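You operate a simulated robot arm through the tools that you are given. There is no shell and no other tool. Be economical: measure what you need, move in short steps, check, and stop when the job is done.

The job below is to be done with a simulated robot arm. You get a single attempt, and the scene is never put back.

JOB
Fetch the ice pack from under the freezer basket into the cool box.
Fine: unlock the lid, slide the basket aside and back again, shut and lock the freezer; the cool box stays open. Where these are worked on the way, their far stop is far enough and under half their travel is too little: freezer basket, lid lock of the freezer.

The check looks at the end state, three seconds after you hand in, the way a careful person would. Anything else that was tipped, shoved, dropped, spilled or broken makes it a failure. A push-on lid holds only when it is set on centred and level and pressed home; a screw cap is set on level and turned clockwise until tight.

ROBOT AND FRAMES
A 7-joint arm with a two-finger parallel gripper on a trunk, on a base that drives. Base frame: it is fixed to the floor where the robot stands at the start and does not move with it; the origin is under the middle of the robot, x ahead of it, y to its left, z up. Units: m, degrees, N and s.
With the tool pointing down near the work surface it reaches from about 0.1 to 0.66 m from the robot's upright axis, wherever it stands. Its first joint turns from -115.0 to 115.0 degrees. Places, roughly: cool [-0.2, 1.5, 0.9]; cool box [-0.25, 1.5, 1]; fast freeze switch [0.2, 0.4, 0.7]; freezer basket [0.5, 0.6, 0.7]; freezer dial [0.3, 0.4, 0.7]; freezer lid [0.6, 0.4, 0.8]; lid lock of the freezer [0.5, 0, 0.7]. Payload 3.91 kg.
Tool frame: the origin (TCP) lies between the finger pads and is the grasp point; the fingertips stand 0.03 m ahead of it; z points along the fingers, y is the line along which they close. Largest opening 0.11 m; finger width 0.02, thickness 0.01; the body of the gripper, 0.048 by 0.112 m, starts 0.055 m behind the TCP.
Orientation is that of the tool frame in the base frame, as a unit quaternion [x, y, z, w]. With the fingers straight down and closing along the base's y, the tool's x points along the base's -x, its y along +y and its z along -z.

CONTROLS
- The arm moves only by the tool send_rows. Its argument "moves" is a list of rows, each a list of 7 numbers: the shift along the base's x, y, z in m, then the turn, a rotation vector about the base's x, y, z in degrees, then the opening, from 0 (shut) to 1 (fully open). In form: [[tx, ty, tz, wx, wy, wz, gripper], ...]. A call has 1 to 10 rows; each row shifts and turns the commanded pose from where the row before left it. Each row takes 0.2 s and may step no farther than 0.05 m and 8.6 degrees from the row before; otherwise, or with a gripper value out of range, the whole call is refused. A pose out of reach is approached as far as the arm can. The call stops where the force on the tool passes 90 N (or 10 N more than at its start, if that is more) or the arm is blocked; 0.2 s more then pass. The fingers move at their own pace (about 0.108 m/s each) and stop on an object; they squeeze with about 25 N. The grip force told is the motor's: it shows also when the fingers shut on nothing. Time passes only in rows, and 0.2 s behind the last, so rows that do not move let the fingers close. It gives the time, the measured TCP pose, the force on the tool (base axes), the opening and the grip force at its end, in the units of the frame above (readings bear some noise), with the torque about the TCP (base axes, N m) and any sound that the robot's microphone picked up.
- Cameras (640 x 400 px; columns grow to the right, rows downward): "scene" is now at [0.0211, 0.1661, 1.5965]; the picture's right is [0.20, -0.98, 0.00], its down [-0.65, -0.13, -0.75] and it looks along [0.73, 0.15, -0.67] (base axes); focal length 214 px, centre (320, 200). "wrist" rides on the gripper at [0.072, 0.017, -0.103] in the tool frame; the picture's right is [-0.23, 0.97, 0.00], its down [-0.76, -0.18, -0.62] and it looks along [-0.61, -0.14, 0.78] (tool axes); focal length 222 px, centre (320, 200). There is no depth. A picture from a camera that has moved, and an enlarged one, comes with that camera's place and axes in the base frame and with its lens. The place of the scene camera against the robot may be out by one fixed shift of up to 0.018 m in any direction.
- get_image(camera): a new picture of that camera. It takes no simulated time.
- lift_body(by): slides the trunk up (or, below 0, down) by that many m; the arm and the scene camera ride with it, the base frame stays. It gives what a move gives, with no picture.
- base_move(legs): drives the robot by 1 to 6 legs, each [ahead, turn to the left] in m and degrees, along the robot's own axes; the way and the turn of a leg run together, so that a leg with both is an arc; at most 1.5 m and 180 degrees a leg. The arm and the cameras ride along, it lands a little off, and it stops where it bumps. It gives what a move gives.
- pan_tilt(pan, tilt): turns the head with the scene camera to pan (to the left, within 155 degrees either way) and tilt (down, from -29 to 69), counted from straight ahead of the robot. It gives what a move gives.
- close_up(camera, box): a new picture of the part [left, top, right, bottom] of that camera's present view, enlarged. It takes no simulated time.
- job_done(): hands the job in; it is judged then, once.

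Work in short steps. Places have to be worked out from the pictures, the camera data and where the tool is seen: move nearer, look again, correct. Check each grasp and each placing, and mend what went wrong. You have 120 turns and 98 pictures in all, those below and enlarged ones among them. Open the gripper and draw the arm clear of the work before you hand the job in, unless the task says otherwise; then end with one line.

The tools are called after "Request:" as a command line: name --pt "numbers of a row" for each row, then --argument value for the rest, lists and objects as JSON in quotes. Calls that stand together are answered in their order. send_rows: Moves the arm, as the interface text tells. Its arguments: {"type":"object","properties":{"moves":{"type":"array"}},"required":["moves"]} The other tools are called the same way: lift_body (by) slides the trunk up or down; base_move (legs) drives the base; pan_tilt (pan, tilt) turns the head that bears the scene camera; get_image (camera) takes a picture; close_up (camera, box) takes an enlarged picture of a part of a camera's view; job_done () hands the job in.

At the start:

```text
time: 0.0
ee_pos: [0.3757, 0.1719, 1.459]
tool_rot: [0.0, 1.0, -0.001, 0.0]
contact_force: [0.0, -0.1, -0.3]
torque: [-0.01, -0.01, 0.05]
gripper_width: 0.11
gripper_force: 0.1
trunk travel left (down, up): [-0.714, 0.276]
robot x, y, heading: [-0.0023, -0.003, 0.0]
head pan, tilt: [11.3, 41.7]
```

scene: 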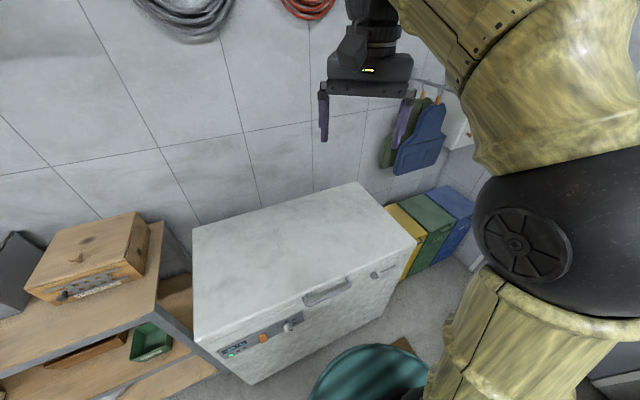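
wrist: 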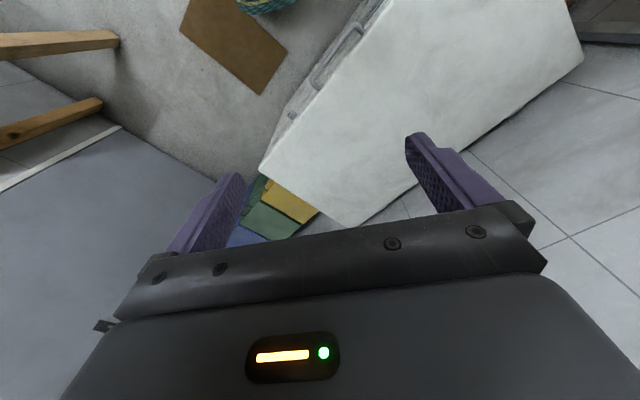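

The freezer stands ahead-left with its handle and a lock on the front. I take enlarged views of the front and look left for the cool box.

Request:
close_up --camera "scene" --box '[180, 180, 440, 390]'

Request:
close_up --camera "scene" --box '[210, 240, 410, 370]'

Request:
pan_tilt --pan 80 --tilt 40

Request:
get_image --camera "scene"

```text
1.90 times, centred on (310, 285) of scene
camera zoom: at [0.0211, 0.1661, 1.5965], right [0.2, -0.98, 0.0], down [-0.65, -0.13, -0.75], along [0.73, 0.15, -0.67], focal length 408 px, centre (339, 38)
```

zoom: 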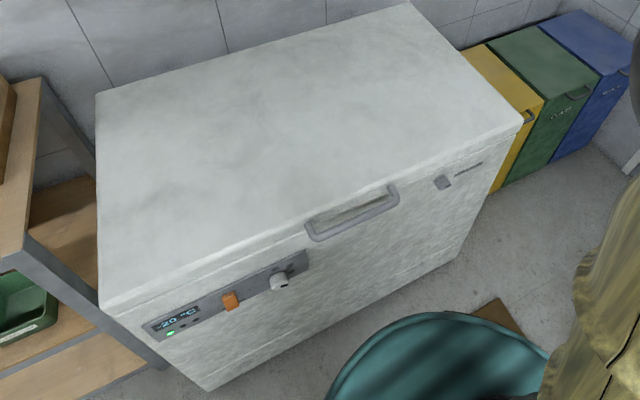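

```text
3.08 times, centred on (310, 305) of scene
camera zoom: at [0.0211, 0.1661, 1.5965], right [0.2, -0.98, 0.0], down [-0.65, -0.13, -0.75], along [0.73, 0.15, -0.67], focal length 660 px, centre (351, -123)
```

zoom: 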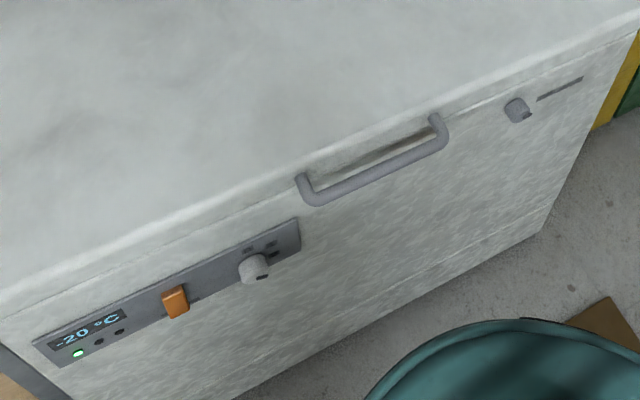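

```text
time: 1.4
ee_pos: [0.3764, 0.1693, 1.4582]
tool_rot: [-0.001, 1.0, 0.0, 0.0]
contact_force: [0.8, -0.1, 0.2]
torque: [0.02, 0.0, 0.01]
gripper_width: 0.1101
gripper_force: 0.0
trunk travel left (down, up): [-0.714, 0.276]
robot x, y, heading: [-0.0018, 0.0026, -0.2]
head pan, tilt: [80.0, 40.0]
```

```text
93 pictures are left
camera scene: at [-0.0463, 0.2335, 1.599], right [0.98, -0.17, 0.0], down [-0.11, -0.63, -0.77], along [0.13, 0.75, -0.64], focal length 214 px, centre (320, 200)
```

scene: 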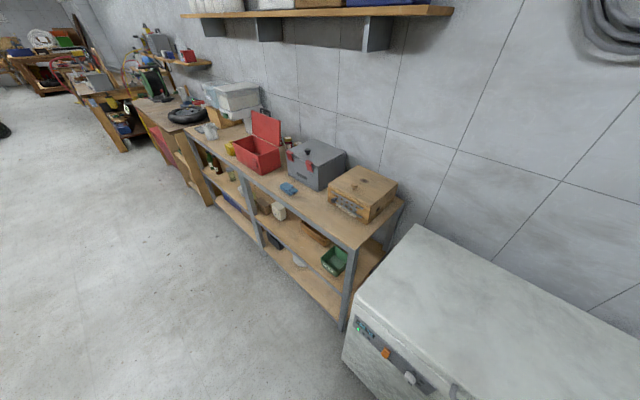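

The red open box on the bench fits the cool box's given place. The freezer is yawed about 35°, so I take a closer look at the box, then look back at the freezer with more tilt.

Request:
close_up --camera "scene" --box '[180, 90, 420, 240]'

Request:
pan_tilt --pan 10 --tilt 69

Request:
get_image --camera "scene"

```text
2.67 times, centred on (300, 165) of scene
camera zoom: at [-0.0463, 0.2335, 1.599], right [0.98, -0.17, 0.0], down [-0.11, -0.63, -0.77], along [0.13, 0.75, -0.64], focal length 572 px, centre (373, 293)
```

zoom: 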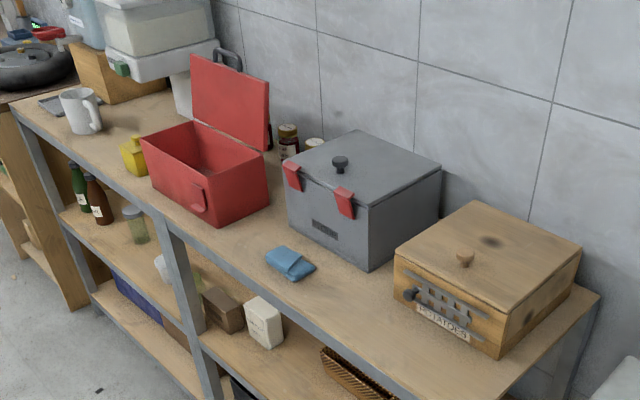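

```text
time: 2.8
ee_pos: [0.3762, 0.1701, 1.4584]
tool_rot: [-0.001, 1.0, 0.001, 0.0]
contact_force: [-0.6, 0.6, 0.1]
torque: [0.0, 0.03, -0.03]
gripper_width: 0.11
gripper_force: 0.1
trunk travel left (down, up): [-0.714, 0.276]
robot x, y, heading: [-0.0004, 0.0013, 0.1]
head pan, tilt: [10.0, 68.8]
```

```text
91 pictures are left
camera scene: at [-0.0061, 0.1596, 1.5629], right [0.17, -0.98, 0.0], down [-0.92, -0.16, -0.36], along [0.36, 0.06, -0.93], focal length 214 px, centre (320, 200)
```

scene: 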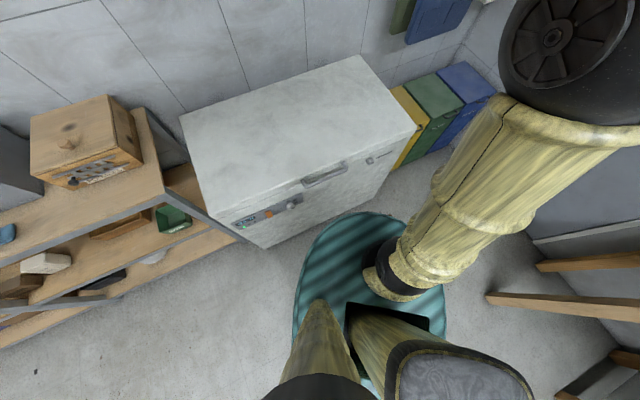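

The robot's footprint is small (about 0.23 m), and the freezer front lies about 0.47 m ahead along heading 35°. I turn to face it squarely, then look at it again.

Request:
base_move --legs '[[0, 35]]'

Request:
pan_tilt --pan 0 --tilt 55

Request:
get_image --camera "scene"

```text
time: 5.5
ee_pos: [0.2109, 0.3549, 1.4587]
tool_rot: [-0.3, 0.954, 0.0, 0.0]
contact_force: [0.2, 0.6, -0.1]
torque: [0.01, -0.01, 0.05]
gripper_width: 0.1098
gripper_force: 0.0
trunk travel left (down, up): [-0.714, 0.276]
robot x, y, heading: [-0.002, -0.0009, 35.0]
head pan, tilt: [10.0, 68.8]
```

```text
time: 6.3
ee_pos: [0.2106, 0.3549, 1.4579]
tool_rot: [-0.3, 0.954, 0.0, 0.0]
contact_force: [-0.2, 0.1, -0.8]
torque: [-0.01, -0.04, 0.01]
gripper_width: 0.11
gripper_force: 0.0
trunk travel left (down, up): [-0.714, 0.276]
robot x, y, heading: [-0.0015, -0.0021, 34.9]
head pan, tilt: [0.0, 55.0]
```

```text
90 pictures are left
camera scene: at [-0.079, 0.1293, 1.5782], right [0.57, -0.82, 0.0], down [-0.67, -0.47, -0.57], along [0.47, 0.33, -0.82], focal length 214 px, centre (320, 200)
```

scene: 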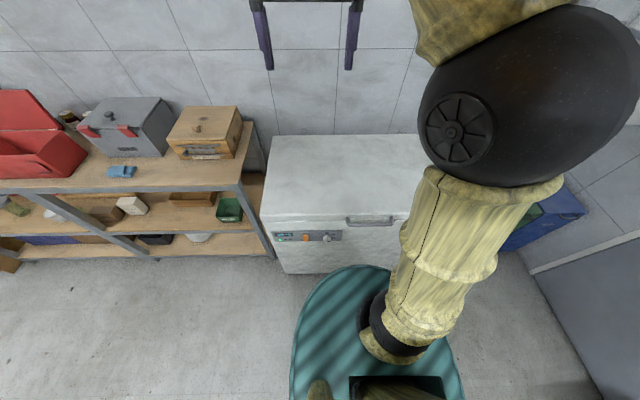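

The freezer is now square to the robot. I lower the trunk to bring the arm to working height, and then move in front of the lock for a wrist view.

Request:
lift_body --by -0.45

Request:
send_rows --pt "0.011 -0.046 0 0 0 0 1" --pt "0.011 -0.046 0 0 0 0 1" --pt "0.011 -0.046 0 0 0 0 1" --pt "0.011 -0.046 0 0 0 0 1" --pt "0.011 -0.046 0 0 0 0 1" --pt "0.011 -0.046 0 0 0 0 1" --pt "0.011 -0.046 0 0 0 0 1" --pt "0.011 -0.046 0 0 0 0 1" --pt "0.011 -0.046 0 0 0 0 1" --pt "0.011 -0.046 0 0 0 0 1"

Request:
get_image --camera "wrist"

```text
refused: -0.45 is not a number from -0.4 to 0.4
```

```text
time: 8.5
ee_pos: [0.3225, -0.1059, 1.4588]
tool_rot: [-0.3, 0.954, 0.001, -0.001]
contact_force: [0.6, 0.7, 0.3]
torque: [0.03, 0.03, 0.0]
gripper_width: 0.11
gripper_force: 0.0
trunk travel left (down, up): [-0.714, 0.276]
robot x, y, heading: [0.0013, 0.0028, 35.1]
head pan, tilt: [0.0, 55.0]
```

```text
89 pictures are left
camera wrist: at [0.2545, -0.1335, 1.563], right [-0.37, 0.93, 0.0], down [0.73, 0.29, 0.62], along [0.58, 0.23, -0.78], focal length 222 px, centre (320, 200)
```

wrist: 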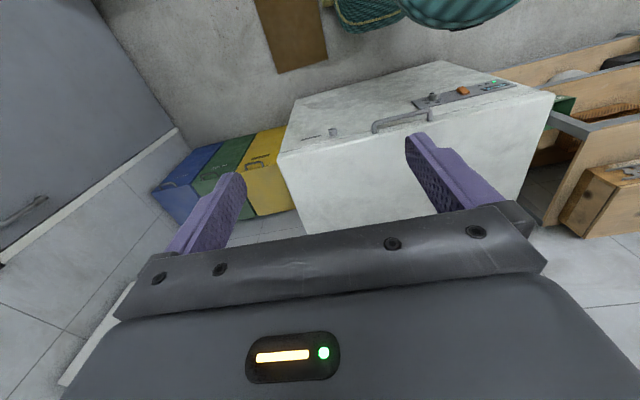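

Lift is limited to 0.4 per call. I lower by 0.4 and look with the wrist camera.

Request:
lift_body --by -0.4

Request:
get_image --camera "wrist"

Request:
get_image --camera "scene"

```text
time: 12.3
ee_pos: [0.3203, -0.1036, 1.0586]
tool_rot: [-0.301, 0.954, 0.0, 0.001]
contact_force: [0.0, 0.5, -0.6]
torque: [-0.03, 0.0, -0.03]
gripper_width: 0.11
gripper_force: 0.0
trunk travel left (down, up): [-0.314, 0.676]
robot x, y, heading: [-0.0007, 0.0032, 35.0]
head pan, tilt: [0.0, 55.0]
```

```text
88 pictures are left
camera wrist: at [0.2529, -0.1324, 1.1633], right [-0.37, 0.93, 0.0], down [0.73, 0.29, 0.62], along [0.58, 0.23, -0.78], focal length 222 px, centre (320, 200)
```

wrist: 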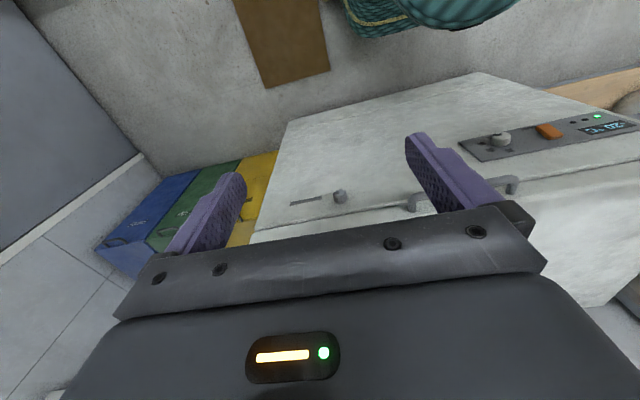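

```text
87 pictures are left
camera scene: at [-0.0789, 0.1291, 1.1783], right [0.57, -0.82, 0.0], down [-0.67, -0.47, -0.57], along [0.47, 0.33, -0.82], focal length 214 px, centre (320, 200)
```

scene: 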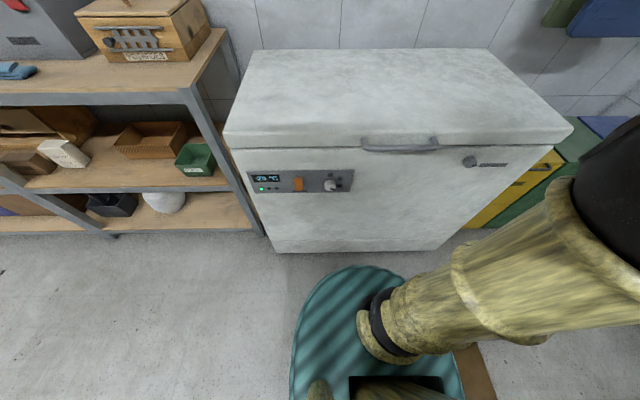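

The scene view shows the lock at right of the handle with a slot on its right. I enlarge both views.

Request:
close_up --camera "scene" --box '[440, 135, 540, 198]'

Request:
close_up --camera "wrist" --box '[270, 150, 410, 237]'

Request:
close_up --camera "scene" --box '[330, 120, 470, 207]'

```text
6.35 times, centred on (490, 166) of scene
camera zoom: at [-0.0789, 0.1291, 1.1783], right [0.57, -0.82, 0.0], down [-0.67, -0.47, -0.57], along [0.47, 0.33, -0.82], focal length 1362 px, centre (-759, 413)
```

zoom: 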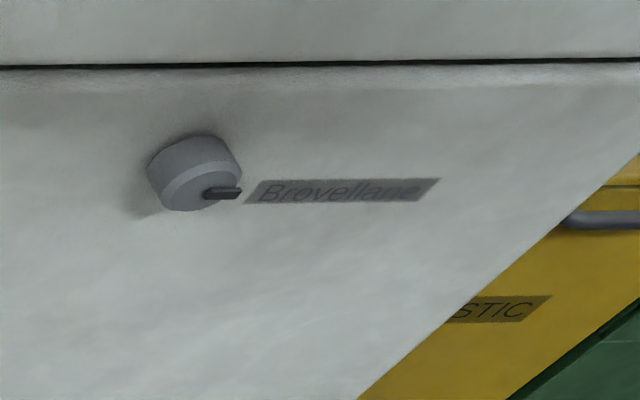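

```text
4.57 times, centred on (340, 194) of wrist
camera zoom: at [0.2529, -0.1324, 1.1633], right [-0.37, 0.93, 0.0], down [0.73, 0.29, 0.62], along [0.58, 0.23, -0.78], focal length 1015 px, centre (229, 230)
```

zoom: 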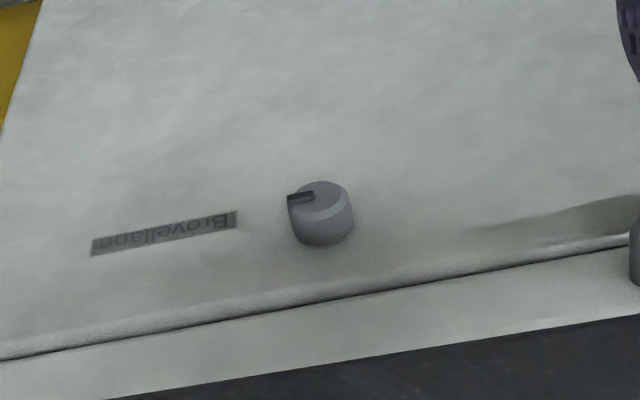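

```text
4.57 times, centred on (400, 164) of scene
camera zoom: at [-0.0789, 0.1291, 1.1783], right [0.57, -0.82, 0.0], down [-0.67, -0.47, -0.57], along [0.47, 0.33, -0.82], focal length 980 px, centre (-46, 367)
```

zoom: 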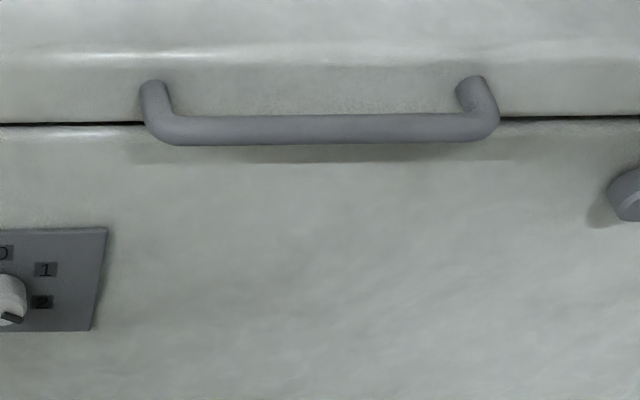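

I place the lock knob at about (X 0.447, Y −0.28, z 0.737) in a frame aligned with the freezer: a rotary knob about 3 cm across, with its mark pointing right. The handle sits on the lid at z≈0.805. I bring the tool down and tilt it to horizontal, pointing at the freezer front.

Request:
send_rows --pt "0.0131 0.0085 -0.03 4.88 -6.96 0 1" --pt "0.0131 0.0085 -0.03 4.88 -6.96 0 1" --pt "0.0131 0.0085 -0.03 4.88 -6.96 0 1" --pt "0.0131 0.0085 -0.03 4.88 -6.96 0 1" --pt "0.0131 0.0085 -0.03 4.88 -6.96 0 1" --pt "0.0131 0.0085 -0.03 4.88 -6.96 0 1" --pt "0.0131 0.0085 -0.03 4.88 -6.96 0 1" --pt "0.0131 0.0085 -0.03 4.88 -6.96 0 1" --pt "0.0131 0.0085 -0.03 4.88 -6.96 0 1" --pt "0 0 -0.03 4.88 -6.96 0 1"

Request:
get_image --camera "wrist"

Request:
get_image --camera "scene"

```text
time: 13.8
ee_pos: [0.4137, -0.0439, 0.8494]
tool_rot: [-0.279, 0.892, 0.109, 0.337]
contact_force: [0.5, 0.0, 0.2]
torque: [0.02, -0.01, 0.05]
gripper_width: 0.1101
gripper_force: 0.1
trunk travel left (down, up): [-0.314, 0.676]
robot x, y, heading: [0.0019, -0.0019, 34.9]
head pan, tilt: [0.0, 55.0]
stopped in row 7: the arm was blocked; the commanded pose is now the measured one
```

```text
83 pictures are left
camera wrist: at [0.3042, -0.0999, 0.8798], right [-0.41, 0.9, 0.16], down [0.23, -0.06, 0.97], along [0.88, 0.44, -0.18], focal length 222 px, centre (320, 200)
```

wrist: 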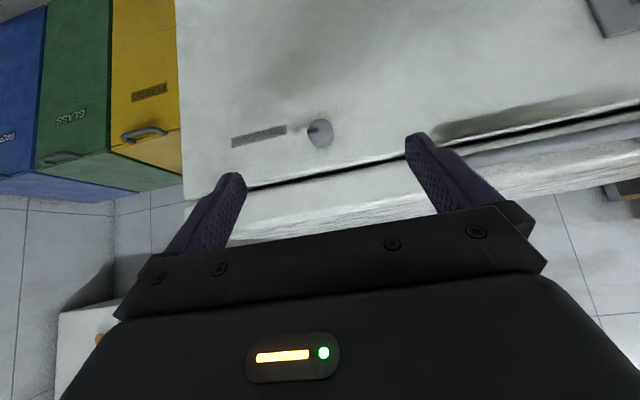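

```text
82 pictures are left
camera scene: at [-0.0791, 0.1292, 1.1793], right [0.57, -0.82, 0.0], down [-0.67, -0.47, -0.57], along [0.47, 0.33, -0.82], focal length 214 px, centre (320, 200)
```

scene: 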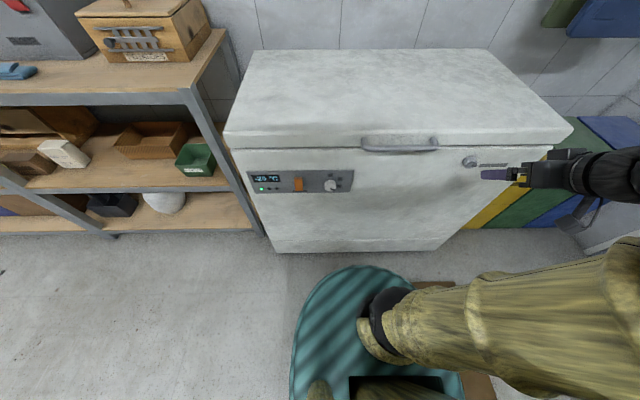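

The arm got blocked at about 42° of tilt with no contact force, so it is probably a joint limit from working too near the body. I back the base off 0.2 m and continue tilting.

Request:
base_move --legs '[[-0.2, 0]]'

Request:
send_rows --pt "0.016 0.012 0 4.88 -6.96 0 1" --pt "0.016 0.012 0 4.88 -6.96 0 1" --pt "0.016 0.012 0 4.88 -6.96 0 1" --pt "0.016 0.012 0 4.88 -6.96 0 1" --pt "0.016 0.012 0 4.88 -6.96 0 1" --pt "0.0 0.0 0 3.3 -4.71 0 1"

Request:
get_image --camera "scene"

```text
time: 15.5
ee_pos: [0.2482, -0.1593, 0.8486]
tool_rot: [-0.278, 0.892, 0.109, 0.338]
contact_force: [-0.9, 0.3, -0.2]
torque: [0.03, -0.03, -0.02]
gripper_width: 0.1101
gripper_force: 0.1
trunk travel left (down, up): [-0.314, 0.676]
robot x, y, heading: [-0.1645, -0.1186, 35.2]
head pan, tilt: [0.0, 55.0]
```

```text
time: 16.9
ee_pos: [0.3298, -0.0978, 0.8481]
tool_rot: [-0.213, 0.675, 0.216, 0.673]
contact_force: [-0.9, 0.7, -0.2]
torque: [-0.01, 0.03, -0.04]
gripper_width: 0.1101
gripper_force: 0.0
trunk travel left (down, up): [-0.314, 0.676]
robot x, y, heading: [-0.1671, -0.1161, 35.0]
head pan, tilt: [0.0, 55.0]
```

```text
81 pictures are left
camera scene: at [-0.2445, 0.0132, 1.1783], right [0.57, -0.82, 0.0], down [-0.67, -0.47, -0.57], along [0.47, 0.33, -0.82], focal length 214 px, centre (320, 200)
```

scene: 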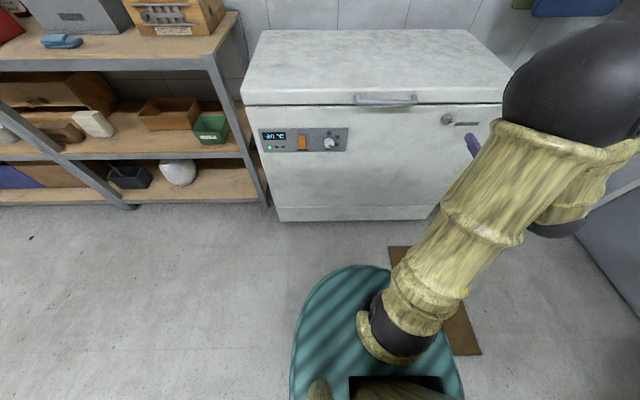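

The tool is horizontal now. I move level with the knob, short of it, and look.

Request:
send_rows --pt "0.0225 0.0135 -0.022 0 0 0 1" --pt "0.0225 0.0135 -0.022 0 0 0 1" --pt "0.0225 0.0135 -0.022 0 0 0 1" --pt "0.0225 0.0135 -0.022 0 0 0 1" --pt "0.0225 0.0135 -0.022 0 0 0 1"

Request:
get_image --camera "wrist"

Request:
close_up --camera "scene" --box '[400, 80, 540, 167]'

```text
time: 18.1
ee_pos: [0.4406, -0.0311, 0.7405]
tool_rot: [-0.212, 0.676, 0.217, 0.672]
contact_force: [-0.4, 0.0, 0.5]
torque: [-0.01, 0.0, -0.01]
gripper_width: 0.11
gripper_force: 0.0
trunk travel left (down, up): [-0.314, 0.676]
robot x, y, heading: [-0.1652, -0.1161, 35.1]
head pan, tilt: [0.0, 55.0]
```

```text
80 pictures are left
camera wrist: at [0.3477, -0.0767, 0.6696], right [-0.56, 0.8, 0.23], down [-0.4, -0.51, 0.76], along [0.72, 0.33, 0.6], focal length 222 px, centre (320, 200)
```

wrist: 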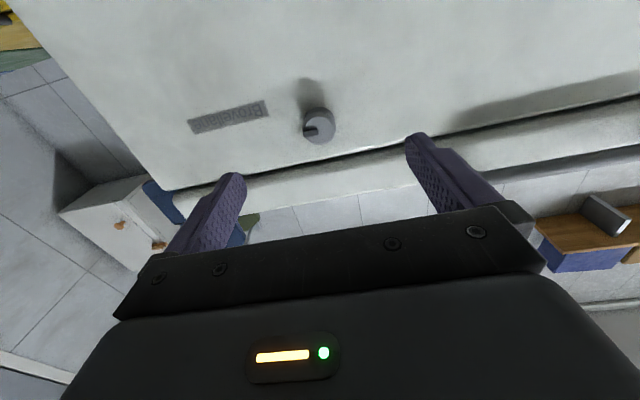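

```text
4.57 times, centred on (470, 124) of scene
camera zoom: at [-0.2446, 0.0131, 1.1783], right [0.57, -0.82, 0.0], down [-0.67, -0.47, -0.57], along [0.47, 0.33, -0.82], focal length 980 px, centre (-366, 550)
```

zoom: 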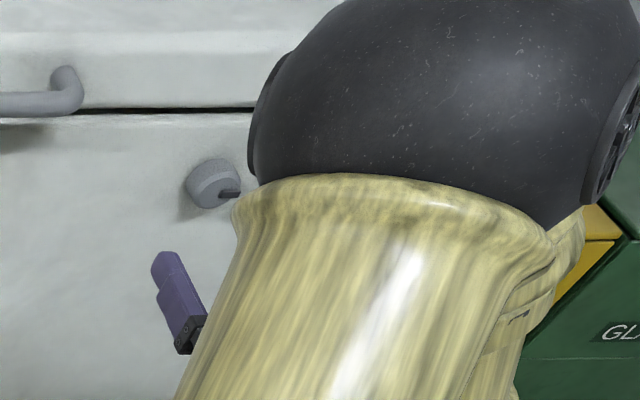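

Wrist and scene views agree: the knob is at Y≈−0.281, z≈0.741. I advance about 0.09 m along the tool axis and close.

Request:
send_rows --pt "0.025 0.0165 0 0 0 0 1" --pt "0.025 0.0165 0 0 0 0 1" --pt "0.0125 0.008 0 0 0 0 1" --pt "0.0125 0.008 0 0 0 0 1"

Request:
get_image --camera "wrist"

```text
time: 19.1
ee_pos: [0.515, 0.0205, 0.7392]
tool_rot: [-0.211, 0.676, 0.216, 0.672]
contact_force: [-0.3, 0.1, -0.4]
torque: [-0.01, -0.05, 0.0]
gripper_width: 0.1099
gripper_force: 0.1
trunk travel left (down, up): [-0.314, 0.676]
robot x, y, heading: [-0.1658, -0.1155, 35.3]
head pan, tilt: [0.0, 55.0]
```

```text
78 pictures are left
camera wrist: at [0.421, -0.0269, 0.6678], right [-0.56, 0.79, 0.23], down [-0.4, -0.51, 0.76], along [0.72, 0.33, 0.6], focal length 222 px, centre (320, 200)
```

wrist: 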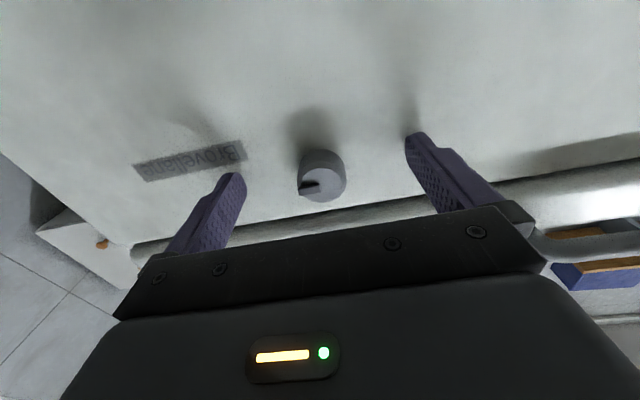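

Knob lies between the fingers, about 5 mm above centre. I adjust slightly and close.

Request:
send_rows --pt "0.0045 0.001 0.005 0 0 0 1" --pt "0 0 0 0 0 0 0.15" --pt "0 0 0 0 0 0 0.15" --pt "0 0 0 0 0 0 0.15" --pt "0 0 0 0 0 0 0.15"

Request:
get_image --camera "wrist"

```text
time: 20.3
ee_pos: [0.5171, 0.0214, 0.7469]
tool_rot: [-0.212, 0.675, 0.217, 0.673]
contact_force: [-20.0, 5.3, 1.8]
torque: [0.3, -0.4, 1.57]
gripper_width: 0.0311
gripper_force: 44.8
trunk travel left (down, up): [-0.314, 0.676]
robot x, y, heading: [-0.1665, -0.1184, 35.1]
head pan, tilt: [0.0, 55.0]
```

```text
77 pictures are left
camera wrist: at [0.4248, -0.0251, 0.6744], right [-0.56, 0.79, 0.23], down [-0.4, -0.51, 0.76], along [0.72, 0.33, 0.61], focal length 222 px, centre (320, 200)
```

wrist: 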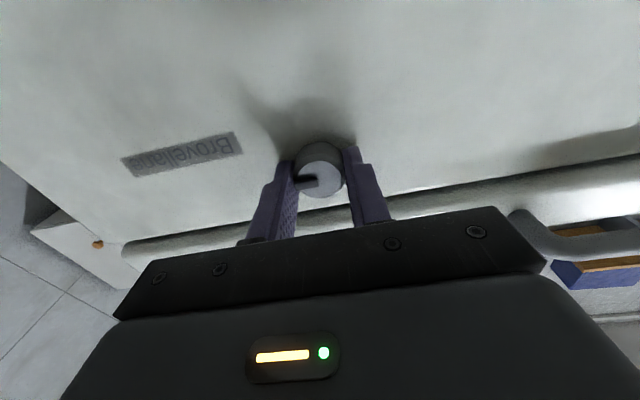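

Gripped, with a small side load (about 16 N toward +Y, 13 N back). I relieve it and try turning a few degrees clockwise, watching the torque.

Request:
send_rows --pt "-0.0036 0.0 0 0 0 0 0.15" --pt "0 0 0 4.1 2.87 0 0.15" --pt "0 0 0 4.1 2.87 0 0.15" --pt "0 0 0 4.1 2.87 0 0.15"

Request:
close_up --camera "wrist" --box '[220, 100, 420, 225]'

```text
time: 21.3
ee_pos: [0.5171, 0.021, 0.7435]
tool_rot: [-0.121, 0.698, 0.302, 0.637]
contact_force: [6.8, 11.2, 0.7]
torque: [-0.39, -0.33, 1.07]
gripper_width: 0.0317
gripper_force: 44.8
trunk travel left (down, up): [-0.314, 0.676]
robot x, y, heading: [-0.1678, -0.1166, 35.0]
head pan, tilt: [0.0, 55.0]
```

```text
3.20 times, centred on (320, 162) of wrist
camera zoom: at [0.4121, -0.0107, 0.6787], right [-0.51, 0.72, 0.48], down [-0.29, -0.66, 0.69], along [0.81, 0.21, 0.54], focal length 711 px, centre (320, 320)
```

zoom: 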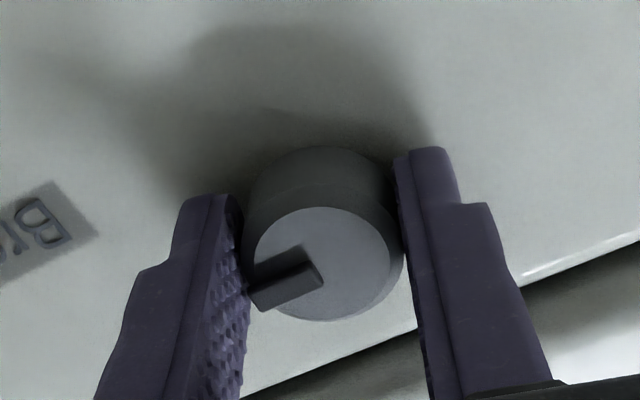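

The mark stayed parallel to the name plate while the gripper turned 15°, so the fingers slipped against a stop. I try the other way.

Request:
send_rows --pt "0 0 0 -5.0 -3.5 0 0.15" --pt "0 0 0 -5.0 -3.5 0 0.15" --pt "0 0 0 -5.0 -3.5 0 0.15" --pt "0 0 0 -5.0 -3.5 0 0.15" --pt "0 0 0 -5.0 -3.5 0 0.15"

Request:
close_up --camera "wrist" --box '[220, 100, 420, 225]'

```text
time: 22.5
ee_pos: [0.5168, 0.0202, 0.7416]
tool_rot: [-0.302, 0.641, 0.123, 0.695]
contact_force: [2.6, 9.2, -4.8]
torque: [0.29, -0.37, 1.13]
gripper_width: 0.0315
gripper_force: 44.6
trunk travel left (down, up): [-0.314, 0.676]
robot x, y, heading: [-0.1687, -0.1148, 35.1]
head pan, tilt: [0.0, 55.0]
```

```text
3.20 times, centred on (320, 162) of wrist
camera zoom: at [0.4347, -0.0428, 0.6697], right [-0.58, 0.82, -0.04], down [-0.52, -0.33, 0.78], along [0.63, 0.47, 0.62], focal length 711 px, centre (320, 320)
```

zoom: 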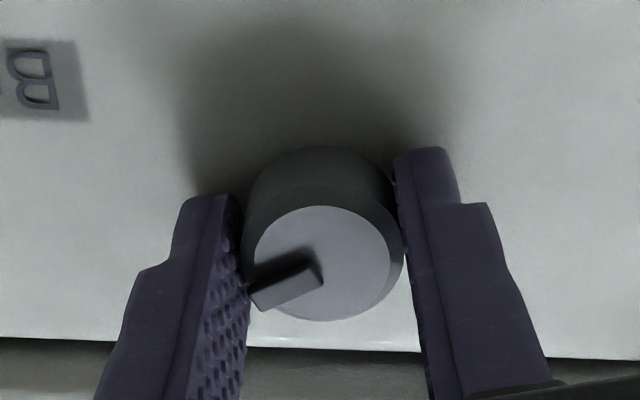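

The knob now follows: its mark turned about 30° counter-clockwise relative to the plate. I continue that way.

Request:
send_rows --pt "0 0 0 -5.73 -4.02 0 0.15" --pt "0 0 0 -5.73 -4.02 0 0.15" --pt "0 0 0 -5.73 -4.02 0 0.15" --pt "0 0 0 -5.73 -4.02 0 0.15" --pt "0 0 0 -5.73 -4.02 0 0.15"

Request:
close_up --camera "wrist" --box '[220, 100, 420, 225]'

```text
time: 23.7
ee_pos: [0.5174, 0.0199, 0.7433]
tool_rot: [-0.48, 0.522, -0.093, 0.7]
contact_force: [5.7, 1.9, 2.2]
torque: [-0.11, 0.15, 0.73]
gripper_width: 0.0316
gripper_force: 45.0
trunk travel left (down, up): [-0.314, 0.676]
robot x, y, heading: [-0.1622, -0.1125, 35.1]
head pan, tilt: [0.0, 55.0]
```

```text
3.20 times, centred on (320, 162) of wrist
camera zoom: at [0.4592, -0.0776, 0.6856], right [-0.46, 0.65, -0.6], down [-0.78, 0.03, 0.63], along [0.43, 0.76, 0.49], focal length 711 px, centre (320, 320)
```

zoom: 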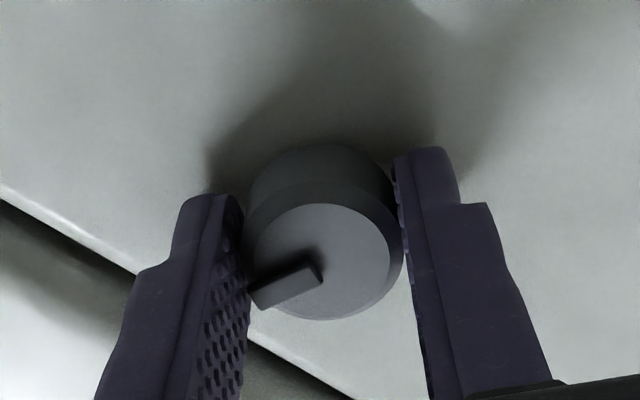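

Still following with low torque (about 65° turned). Continuing.

Request:
send_rows --pt "0 0 0 -5.73 -4.02 0 0.15" --pt "0 0 0 -5.73 -4.02 0 0.15" --pt "0 0 0 -5.73 -4.02 0 0.15" --pt "0 0 0 -5.73 -4.02 0 0.15" --pt "0 0 0 -5.73 -4.02 0 0.15"

Request:
close_up --camera "wrist" --box '[220, 100, 420, 225]'

```text
time: 24.6
ee_pos: [0.5167, 0.0186, 0.7466]
tool_rot: [-0.584, 0.448, -0.194, 0.648]
contact_force: [-10.7, 3.1, -33.0]
torque: [-0.21, 0.19, 0.6]
gripper_width: 0.0337
gripper_force: 17.3
out of reach, approached as far as the arm can: row 2, 3, 4
trunk travel left (down, up): [-0.314, 0.676]
robot x, y, heading: [-0.1682, -0.1173, 35.1]
head pan, tilt: [0.0, 55.0]
stopped in row 4: the force on the tool passed its limit at 118 N (the readings are from after the stop); the commanded pose is now the measured one
```

```text
3.20 times, centred on (320, 162) of wrist
camera zoom: at [0.468, -0.0943, 0.7141], right [-0.38, 0.41, -0.83], down [-0.85, 0.18, 0.49], along [0.35, 0.89, 0.28], focal length 711 px, centre (320, 320)
```

zoom: 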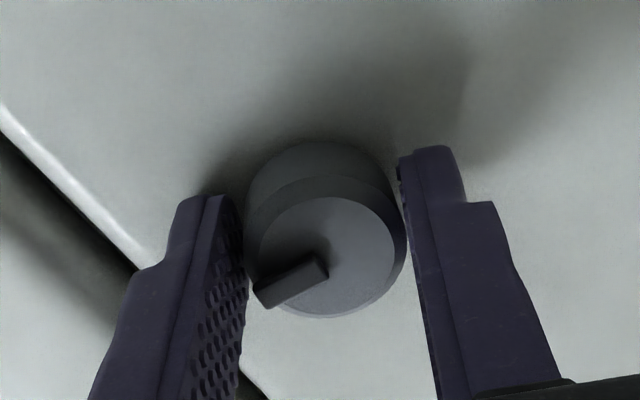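

The wrist roll reached its limit at about −69° (knob turned about 80°). I release, back off, roll back, then check the knob before regripping.

Request:
send_rows --pt "0 0 0 0 0 0 1" --pt "0 0 0 0 0 0 1" --pt "-0.02 -0.014 0 0 0 0 1" --pt "-0.025 -0.017 0 2.75 -3.93 0 1" --pt "0 0 0 5.73 4.02 0 1" --pt "0 0 0 5.73 4.02 0 1" --pt "0 0 0 5.73 4.02 0 1" --pt "0 0 0 5.73 4.02 0 1" --pt "0 0 0 5.73 4.02 0 1"

Request:
get_image --camera "wrist"

```text
time: 26.6
ee_pos: [0.4701, -0.019, 0.7737]
tool_rot: [-0.399, 0.576, 0.0, 0.714]
contact_force: [0.3, 0.1, -0.3]
torque: [-0.01, -0.01, 0.0]
gripper_width: 0.1101
gripper_force: 0.1
out of reach, approached as far as the arm can: row 4
trunk travel left (down, up): [-0.314, 0.676]
robot x, y, heading: [-0.165, -0.1146, 34.8]
head pan, tilt: [0.0, 55.0]
```

```text
72 pictures are left
camera wrist: at [0.4042, -0.1002, 0.7042], right [-0.53, 0.77, -0.36], down [-0.69, -0.13, 0.72], along [0.5, 0.63, 0.59], focal length 222 px, centre (320, 200)
```

wrist: 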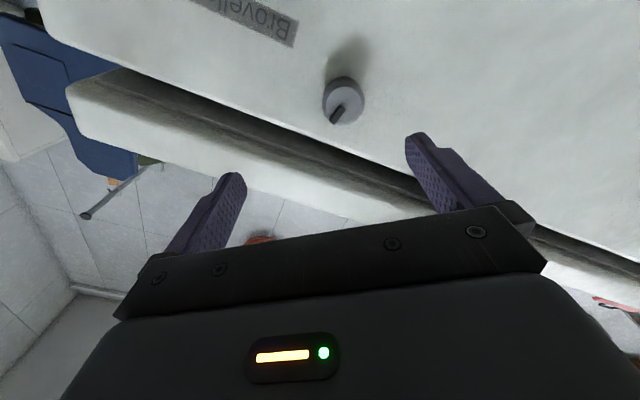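

The mark now points nearly straight up (about 78°). I regrip at −35° roll and turn the remainder until it stops.

Request:
send_rows --pt "-0.0029 0.004 -0.03 0 0 0 1" --pt "0.025 0.0175 0 0 0 0 1" --pt "0.025 0.0175 0 0 0 0 1" --pt "0 0 0 0 0 0 0.15" --pt "0 0 0 0 0 0 0.15" --pt "0 0 0 0 0 0 0.15" --pt "0 0 0 0 0 0 0.15"

Request:
send_rows --pt "0 0 0 -5.73 -4.02 0 0.15" --pt "0 0 0 -5.73 -4.02 0 0.15" --pt "0 0 0 -5.73 -4.02 0 0.15"

Request:
get_image --camera "wrist"

```text
time: 28.2
ee_pos: [0.5184, 0.0204, 0.7434]
tool_rot: [-0.401, 0.576, 0.001, 0.712]
contact_force: [-29.9, 4.5, -15.3]
torque: [-0.78, 0.97, 1.34]
gripper_width: 0.0318
gripper_force: 45.0
trunk travel left (down, up): [-0.314, 0.676]
robot x, y, heading: [-0.1652, -0.1187, 35.3]
head pan, tilt: [0.0, 55.0]
```

```text
time: 29.0
ee_pos: [0.5175, 0.0225, 0.745]
tool_rot: [-0.501, 0.489, -0.126, 0.703]
contact_force: [-33.1, 6.1, -6.3]
torque: [-0.31, 0.59, 1.64]
gripper_width: 0.031
gripper_force: 45.2
trunk travel left (down, up): [-0.314, 0.676]
robot x, y, heading: [-0.1662, -0.1154, 35.1]
head pan, tilt: [0.0, 55.0]
```

```text
71 pictures are left
camera wrist: at [0.4642, -0.0788, 0.6897], right [-0.42, 0.61, -0.68], down [-0.82, 0.06, 0.56], along [0.38, 0.79, 0.47], focal length 222 px, centre (320, 200)
```

wrist: 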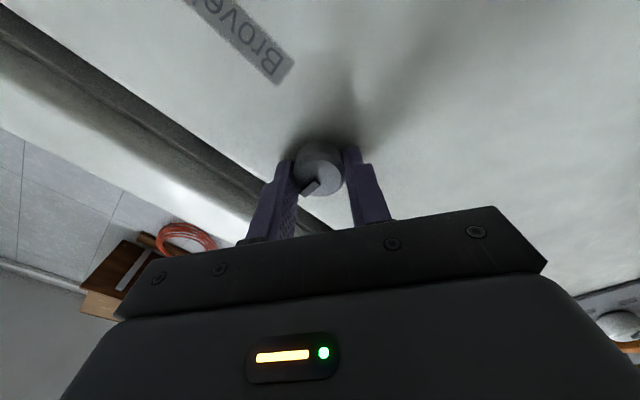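

Turned further (about 88°). I turn another 10° to find the stop and check for slip.

Request:
close_up --camera "wrist" --box '[220, 100, 420, 225]'

Request:
send_rows --pt "0 0 0 -4.5 -3.15 0 0.15" --pt "0 0 0 -4.5 -3.15 0 0.15"

Request:
close_up --camera "wrist" --box '[220, 100, 420, 225]'

```text
3.20 times, centred on (320, 162) of wrist
camera zoom: at [0.4642, -0.0788, 0.6897], right [-0.42, 0.61, -0.68], down [-0.82, 0.06, 0.56], along [0.38, 0.79, 0.47], focal length 711 px, centre (320, 320)
```

zoom: 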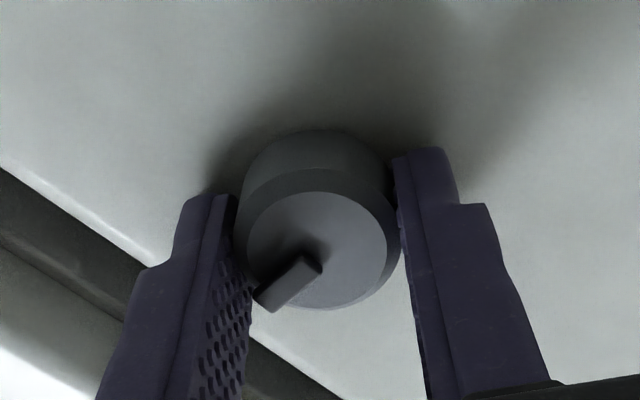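

```text
time: 29.7
ee_pos: [0.5179, 0.0209, 0.7457]
tool_rot: [-0.555, 0.458, -0.17, 0.673]
contact_force: [-14.0, 1.4, -17.7]
torque: [0.3, -0.15, 0.29]
gripper_width: 0.0326
gripper_force: 15.9
out of reach, approached as far as the arm can: row 2
trunk travel left (down, up): [-0.314, 0.676]
robot x, y, heading: [-0.1682, -0.1181, 35.2]
head pan, tilt: [0.0, 55.0]
stopped in row 2: the force on the tool passed its limit at 98 N (the readings are from after the stop); the commanded pose is now the measured one
```

```text
3.20 times, centred on (320, 162) of wrist
camera zoom: at [0.4687, -0.089, 0.7041], right [-0.39, 0.48, -0.78], down [-0.85, 0.13, 0.51], along [0.35, 0.86, 0.36], focal length 711 px, centre (320, 320)
```

zoom: 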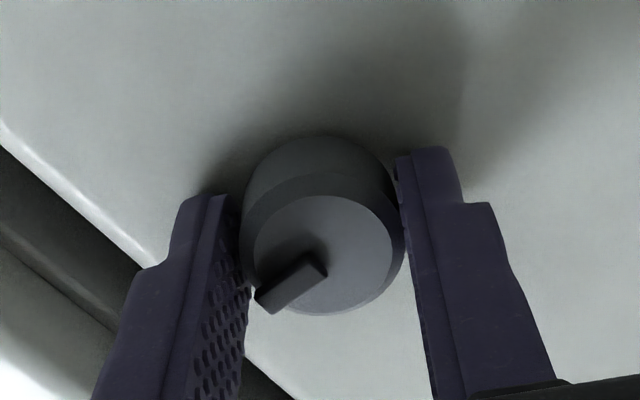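

The mark slipped in the grip while the knob stayed, so the lock is at its far stop (mark up). I release, back off and roll back to level, closing the fingers to lift the lid by its handle.

Request:
send_rows --pt "0 0 0 0 0 0 1" --pt "0 0 0 0 0 0 1" --pt "-0.025 -0.0175 0 0 0 0 1" --pt "-0.033 -0.023 0 1.1 -1.6 0 1" --pt "0 0 0 6.55 4.6 0 1" --pt "0 0 0 6.55 4.6 0 1" --pt "0 0 0 6.55 4.6 0 1" --pt "0 0 0 6.55 4.6 0 1" --pt "0 0 0 6.55 4.6 0 1" --pt "0 0 0 6.55 4.6 0 0"

Request:
send_rows --pt "0 0 0 6.55 4.6 0 0" --pt "0 0 0 6.55 4.6 0 0"

Request:
get_image --camera "wrist"

```text
time: 31.9
ee_pos: [0.4607, -0.0215, 0.7487]
tool_rot: [-0.31, 0.629, 0.117, 0.703]
contact_force: [0.0, 0.4, 0.2]
torque: [0.04, 0.01, -0.03]
gripper_width: 0.0264
gripper_force: 0.1
trunk travel left (down, up): [-0.314, 0.676]
robot x, y, heading: [-0.1633, -0.1153, 35.2]
head pan, tilt: [0.0, 55.0]
```

```text
time: 32.5
ee_pos: [0.4615, -0.0223, 0.7494]
tool_rot: [-0.217, 0.666, 0.211, 0.682]
contact_force: [0.0, -0.3, -0.2]
torque: [-0.02, -0.03, 0.0]
gripper_width: 0.0
gripper_force: 24.6
trunk travel left (down, up): [-0.314, 0.676]
robot x, y, heading: [-0.1619, -0.1137, 35.1]
head pan, tilt: [0.0, 55.0]
```

```text
68 pictures are left
camera wrist: at [0.3694, -0.0681, 0.6757], right [-0.57, 0.8, 0.21], down [-0.42, -0.5, 0.75], along [0.71, 0.34, 0.62], focal length 222 px, centre (320, 200)
```

wrist: 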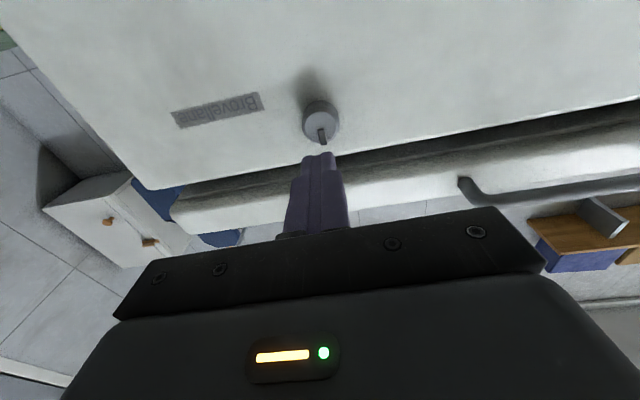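

Mark straight up, and the lid gap has widened: the lid popped ajar. I check it in the scene view.

Request:
close_up --camera "scene" --box '[230, 20, 530, 207]'

```text
2.13 times, centred on (380, 114) of scene
camera zoom: at [-0.2443, 0.0135, 1.1783], right [0.57, -0.82, 0.0], down [-0.67, -0.47, -0.57], along [0.47, 0.33, -0.82], focal length 458 px, centre (192, 384)
```

zoom: 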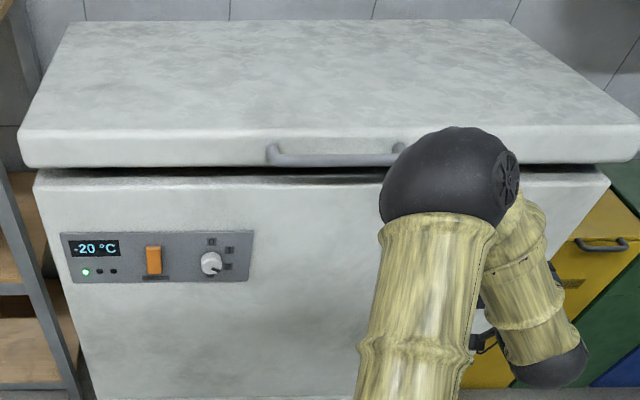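

The lid is ajar by about 3 cm (handle bar now near z 0.83). I move the closed fingers sideways, to below and in front of the handle's middle.

Request:
send_rows --pt "-0.0258 0.0369 0.004 0 0 0 0" --pt "-0.0258 0.0369 0.004 0 0 0 0" --pt "-0.0258 0.0369 0.004 0 0 0 0" --pt "-0.0258 0.0369 0.004 0 0 0 0" --pt "-0.0258 0.0369 0.004 0 0 0 0"

Request:
get_image --camera "wrist"

Request:
get_image --camera "scene"

```text
time: 33.7
ee_pos: [0.3421, 0.143, 0.7675]
tool_rot: [-0.217, 0.666, 0.21, 0.682]
contact_force: [0.5, -0.1, 0.3]
torque: [-0.01, 0.0, 0.0]
gripper_width: 0.0
gripper_force: 25.1
out of reach, approached as far as the arm can: row 5
trunk travel left (down, up): [-0.314, 0.676]
robot x, y, heading: [-0.1601, -0.1163, 35.1]
head pan, tilt: [0.0, 55.0]
```

```text
66 pictures are left
camera wrist: at [0.2508, 0.0962, 0.693], right [-0.57, 0.8, 0.21], down [-0.43, -0.5, 0.75], along [0.71, 0.34, 0.62], focal length 222 px, centre (320, 200)
```

wrist: 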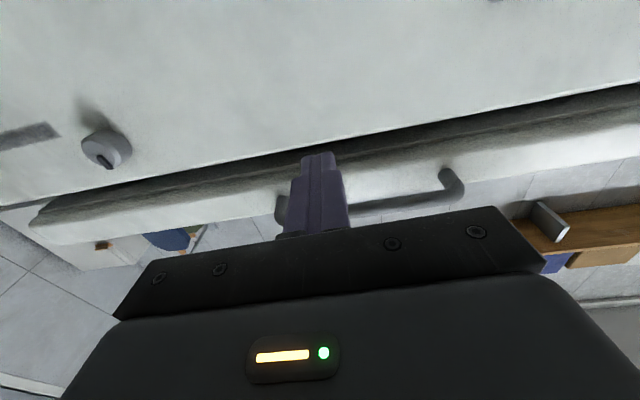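

```text
65 pictures are left
camera scene: at [-0.2444, 0.0136, 1.1783], right [0.57, -0.82, 0.0], down [-0.67, -0.47, -0.57], along [0.47, 0.33, -0.82], focal length 214 px, centre (320, 200)
```

scene: 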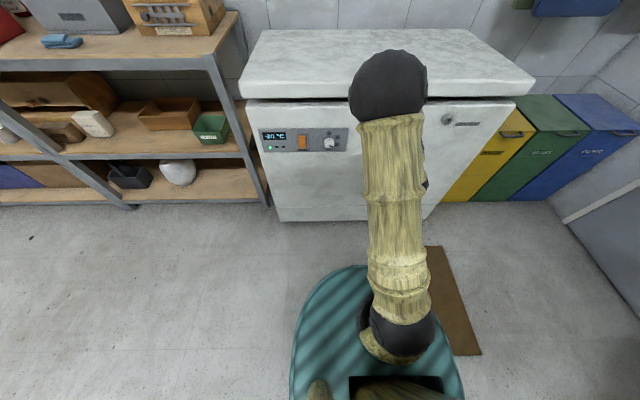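

The gap between body (z 0.793) and lid (z 0.824) is about 3 cm, enough for the 2 cm finger height. I go up to z 0.808 and slide the fingers into the gap under the lid's edge.

Request:
send_rows --pt "0 0 0.02 0 0 0 0" --pt "0 0 0.0205 0 0 0 0" --pt "0.0205 0.0143 0 0 0 0 0" --pt "0.0205 0.0143 0 0 0 0 0" --pt "0.0164 0.0115 0 0 0 0 0"

Request:
get_image --camera "wrist"

```text
time: 34.9
ee_pos: [0.3998, 0.1853, 0.8066]
tool_rot: [-0.218, 0.666, 0.211, 0.682]
contact_force: [1.1, -0.3, -0.1]
torque: [0.01, 0.02, 0.01]
gripper_width: 0.0
gripper_force: 25.1
trunk travel left (down, up): [-0.314, 0.676]
robot x, y, heading: [-0.1627, -0.1139, 35.0]
head pan, tilt: [0.0, 55.0]
```

```text
64 pictures are left
camera wrist: at [0.3083, 0.1384, 0.7328], right [-0.57, 0.8, 0.21], down [-0.42, -0.5, 0.75], along [0.71, 0.34, 0.62], focal length 222 px, centre (320, 200)
```

wrist: 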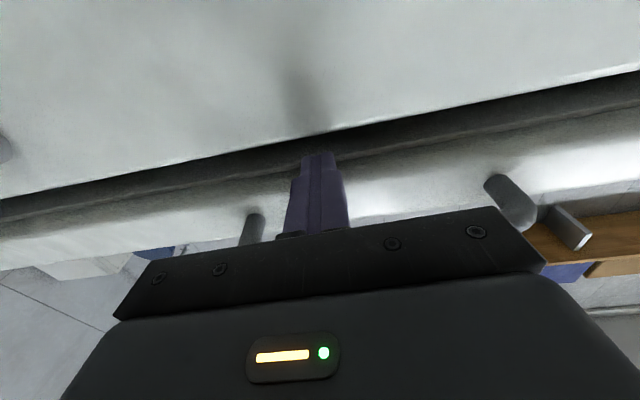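

Fingertips line up with the gap. I go 4 cm deeper, then lift slowly.

Request:
send_rows --pt "0.0164 0.0115 0 0 0 0 0" --pt "0.0164 0.0115 0 0 0 0 0" --pt "0 0 0.015 0 0 0 0" --pt "0 0 0.02 0 0 0 0" --pt "0 0 0.02 0 0 0 0" --pt "0 0 0.02 0 0 0 0"

Request:
get_image --camera "wrist"

```text
time: 36.3
ee_pos: [0.4298, 0.211, 0.8939]
tool_rot: [-0.217, 0.665, 0.21, 0.683]
contact_force: [-1.3, -0.7, -2.9]
torque: [-0.02, 0.04, 0.01]
gripper_width: 0.0001
gripper_force: 25.1
out of reach, approached as far as the arm can: row 2
trunk travel left (down, up): [-0.314, 0.676]
robot x, y, heading: [-0.1699, -0.1183, 34.8]
head pan, tilt: [0.0, 55.0]
```

```text
63 pictures are left
camera wrist: at [0.3389, 0.1649, 0.8197], right [-0.57, 0.8, 0.21], down [-0.43, -0.5, 0.75], along [0.7, 0.34, 0.63], focal length 222 px, centre (320, 200)
```

wrist: 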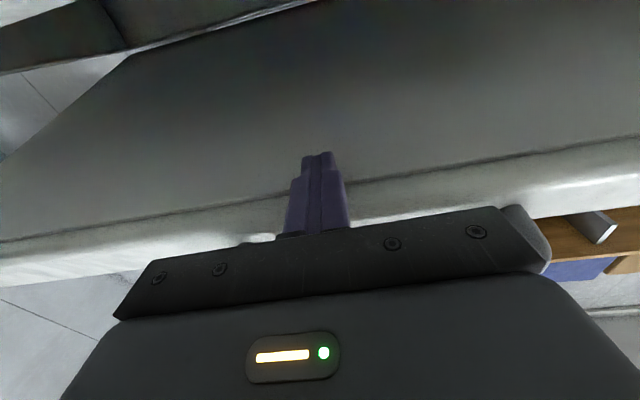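

The lid lifts with only about 3 N, so it is counterbalanced. I continue along its arc.

Request:
send_rows --pt "0.0106 0.0075 0.041 0 0 0 0" --pt "0.0115 0.008 0.046 0 0 0 0" --pt "0.014 0.0098 0.04 0 0 0 0" --pt "0.0164 0.0115 0.039 0 0 0 0" --pt "0.0188 0.0132 0.037 0 0 0 0" --pt "0.022 0.0155 0.034 0 0 0 0"

Request:
get_image --camera "scene"

Request:
get_image --camera "wrist"

```text
time: 37.7
ee_pos: [0.5251, 0.2769, 1.1303]
tool_rot: [-0.216, 0.666, 0.21, 0.683]
contact_force: [-0.1, 0.3, -0.1]
torque: [-0.01, 0.05, -0.02]
gripper_width: 0.0
gripper_force: 25.1
trunk travel left (down, up): [-0.314, 0.676]
robot x, y, heading: [-0.1646, -0.117, 35.2]
head pan, tilt: [0.0, 55.0]
```

```text
62 pictures are left
camera scene: at [-0.2446, 0.0134, 1.1784], right [0.57, -0.82, 0.0], down [-0.67, -0.47, -0.57], along [0.47, 0.33, -0.82], focal length 214 px, centre (320, 200)
```

scene: 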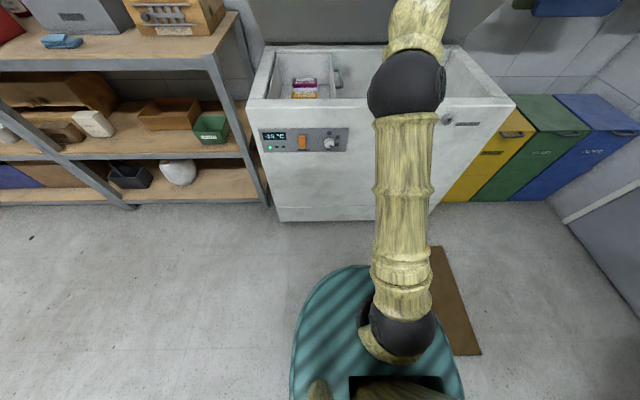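

```text
61 pictures are left
camera wrist: at [0.4333, 0.2306, 1.0557], right [-0.57, 0.8, 0.21], down [-0.43, -0.5, 0.75], along [0.7, 0.34, 0.63], focal length 222 px, centre (320, 200)
```

wrist: 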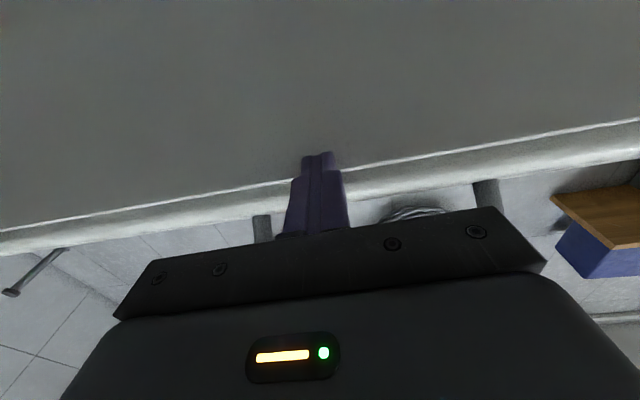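

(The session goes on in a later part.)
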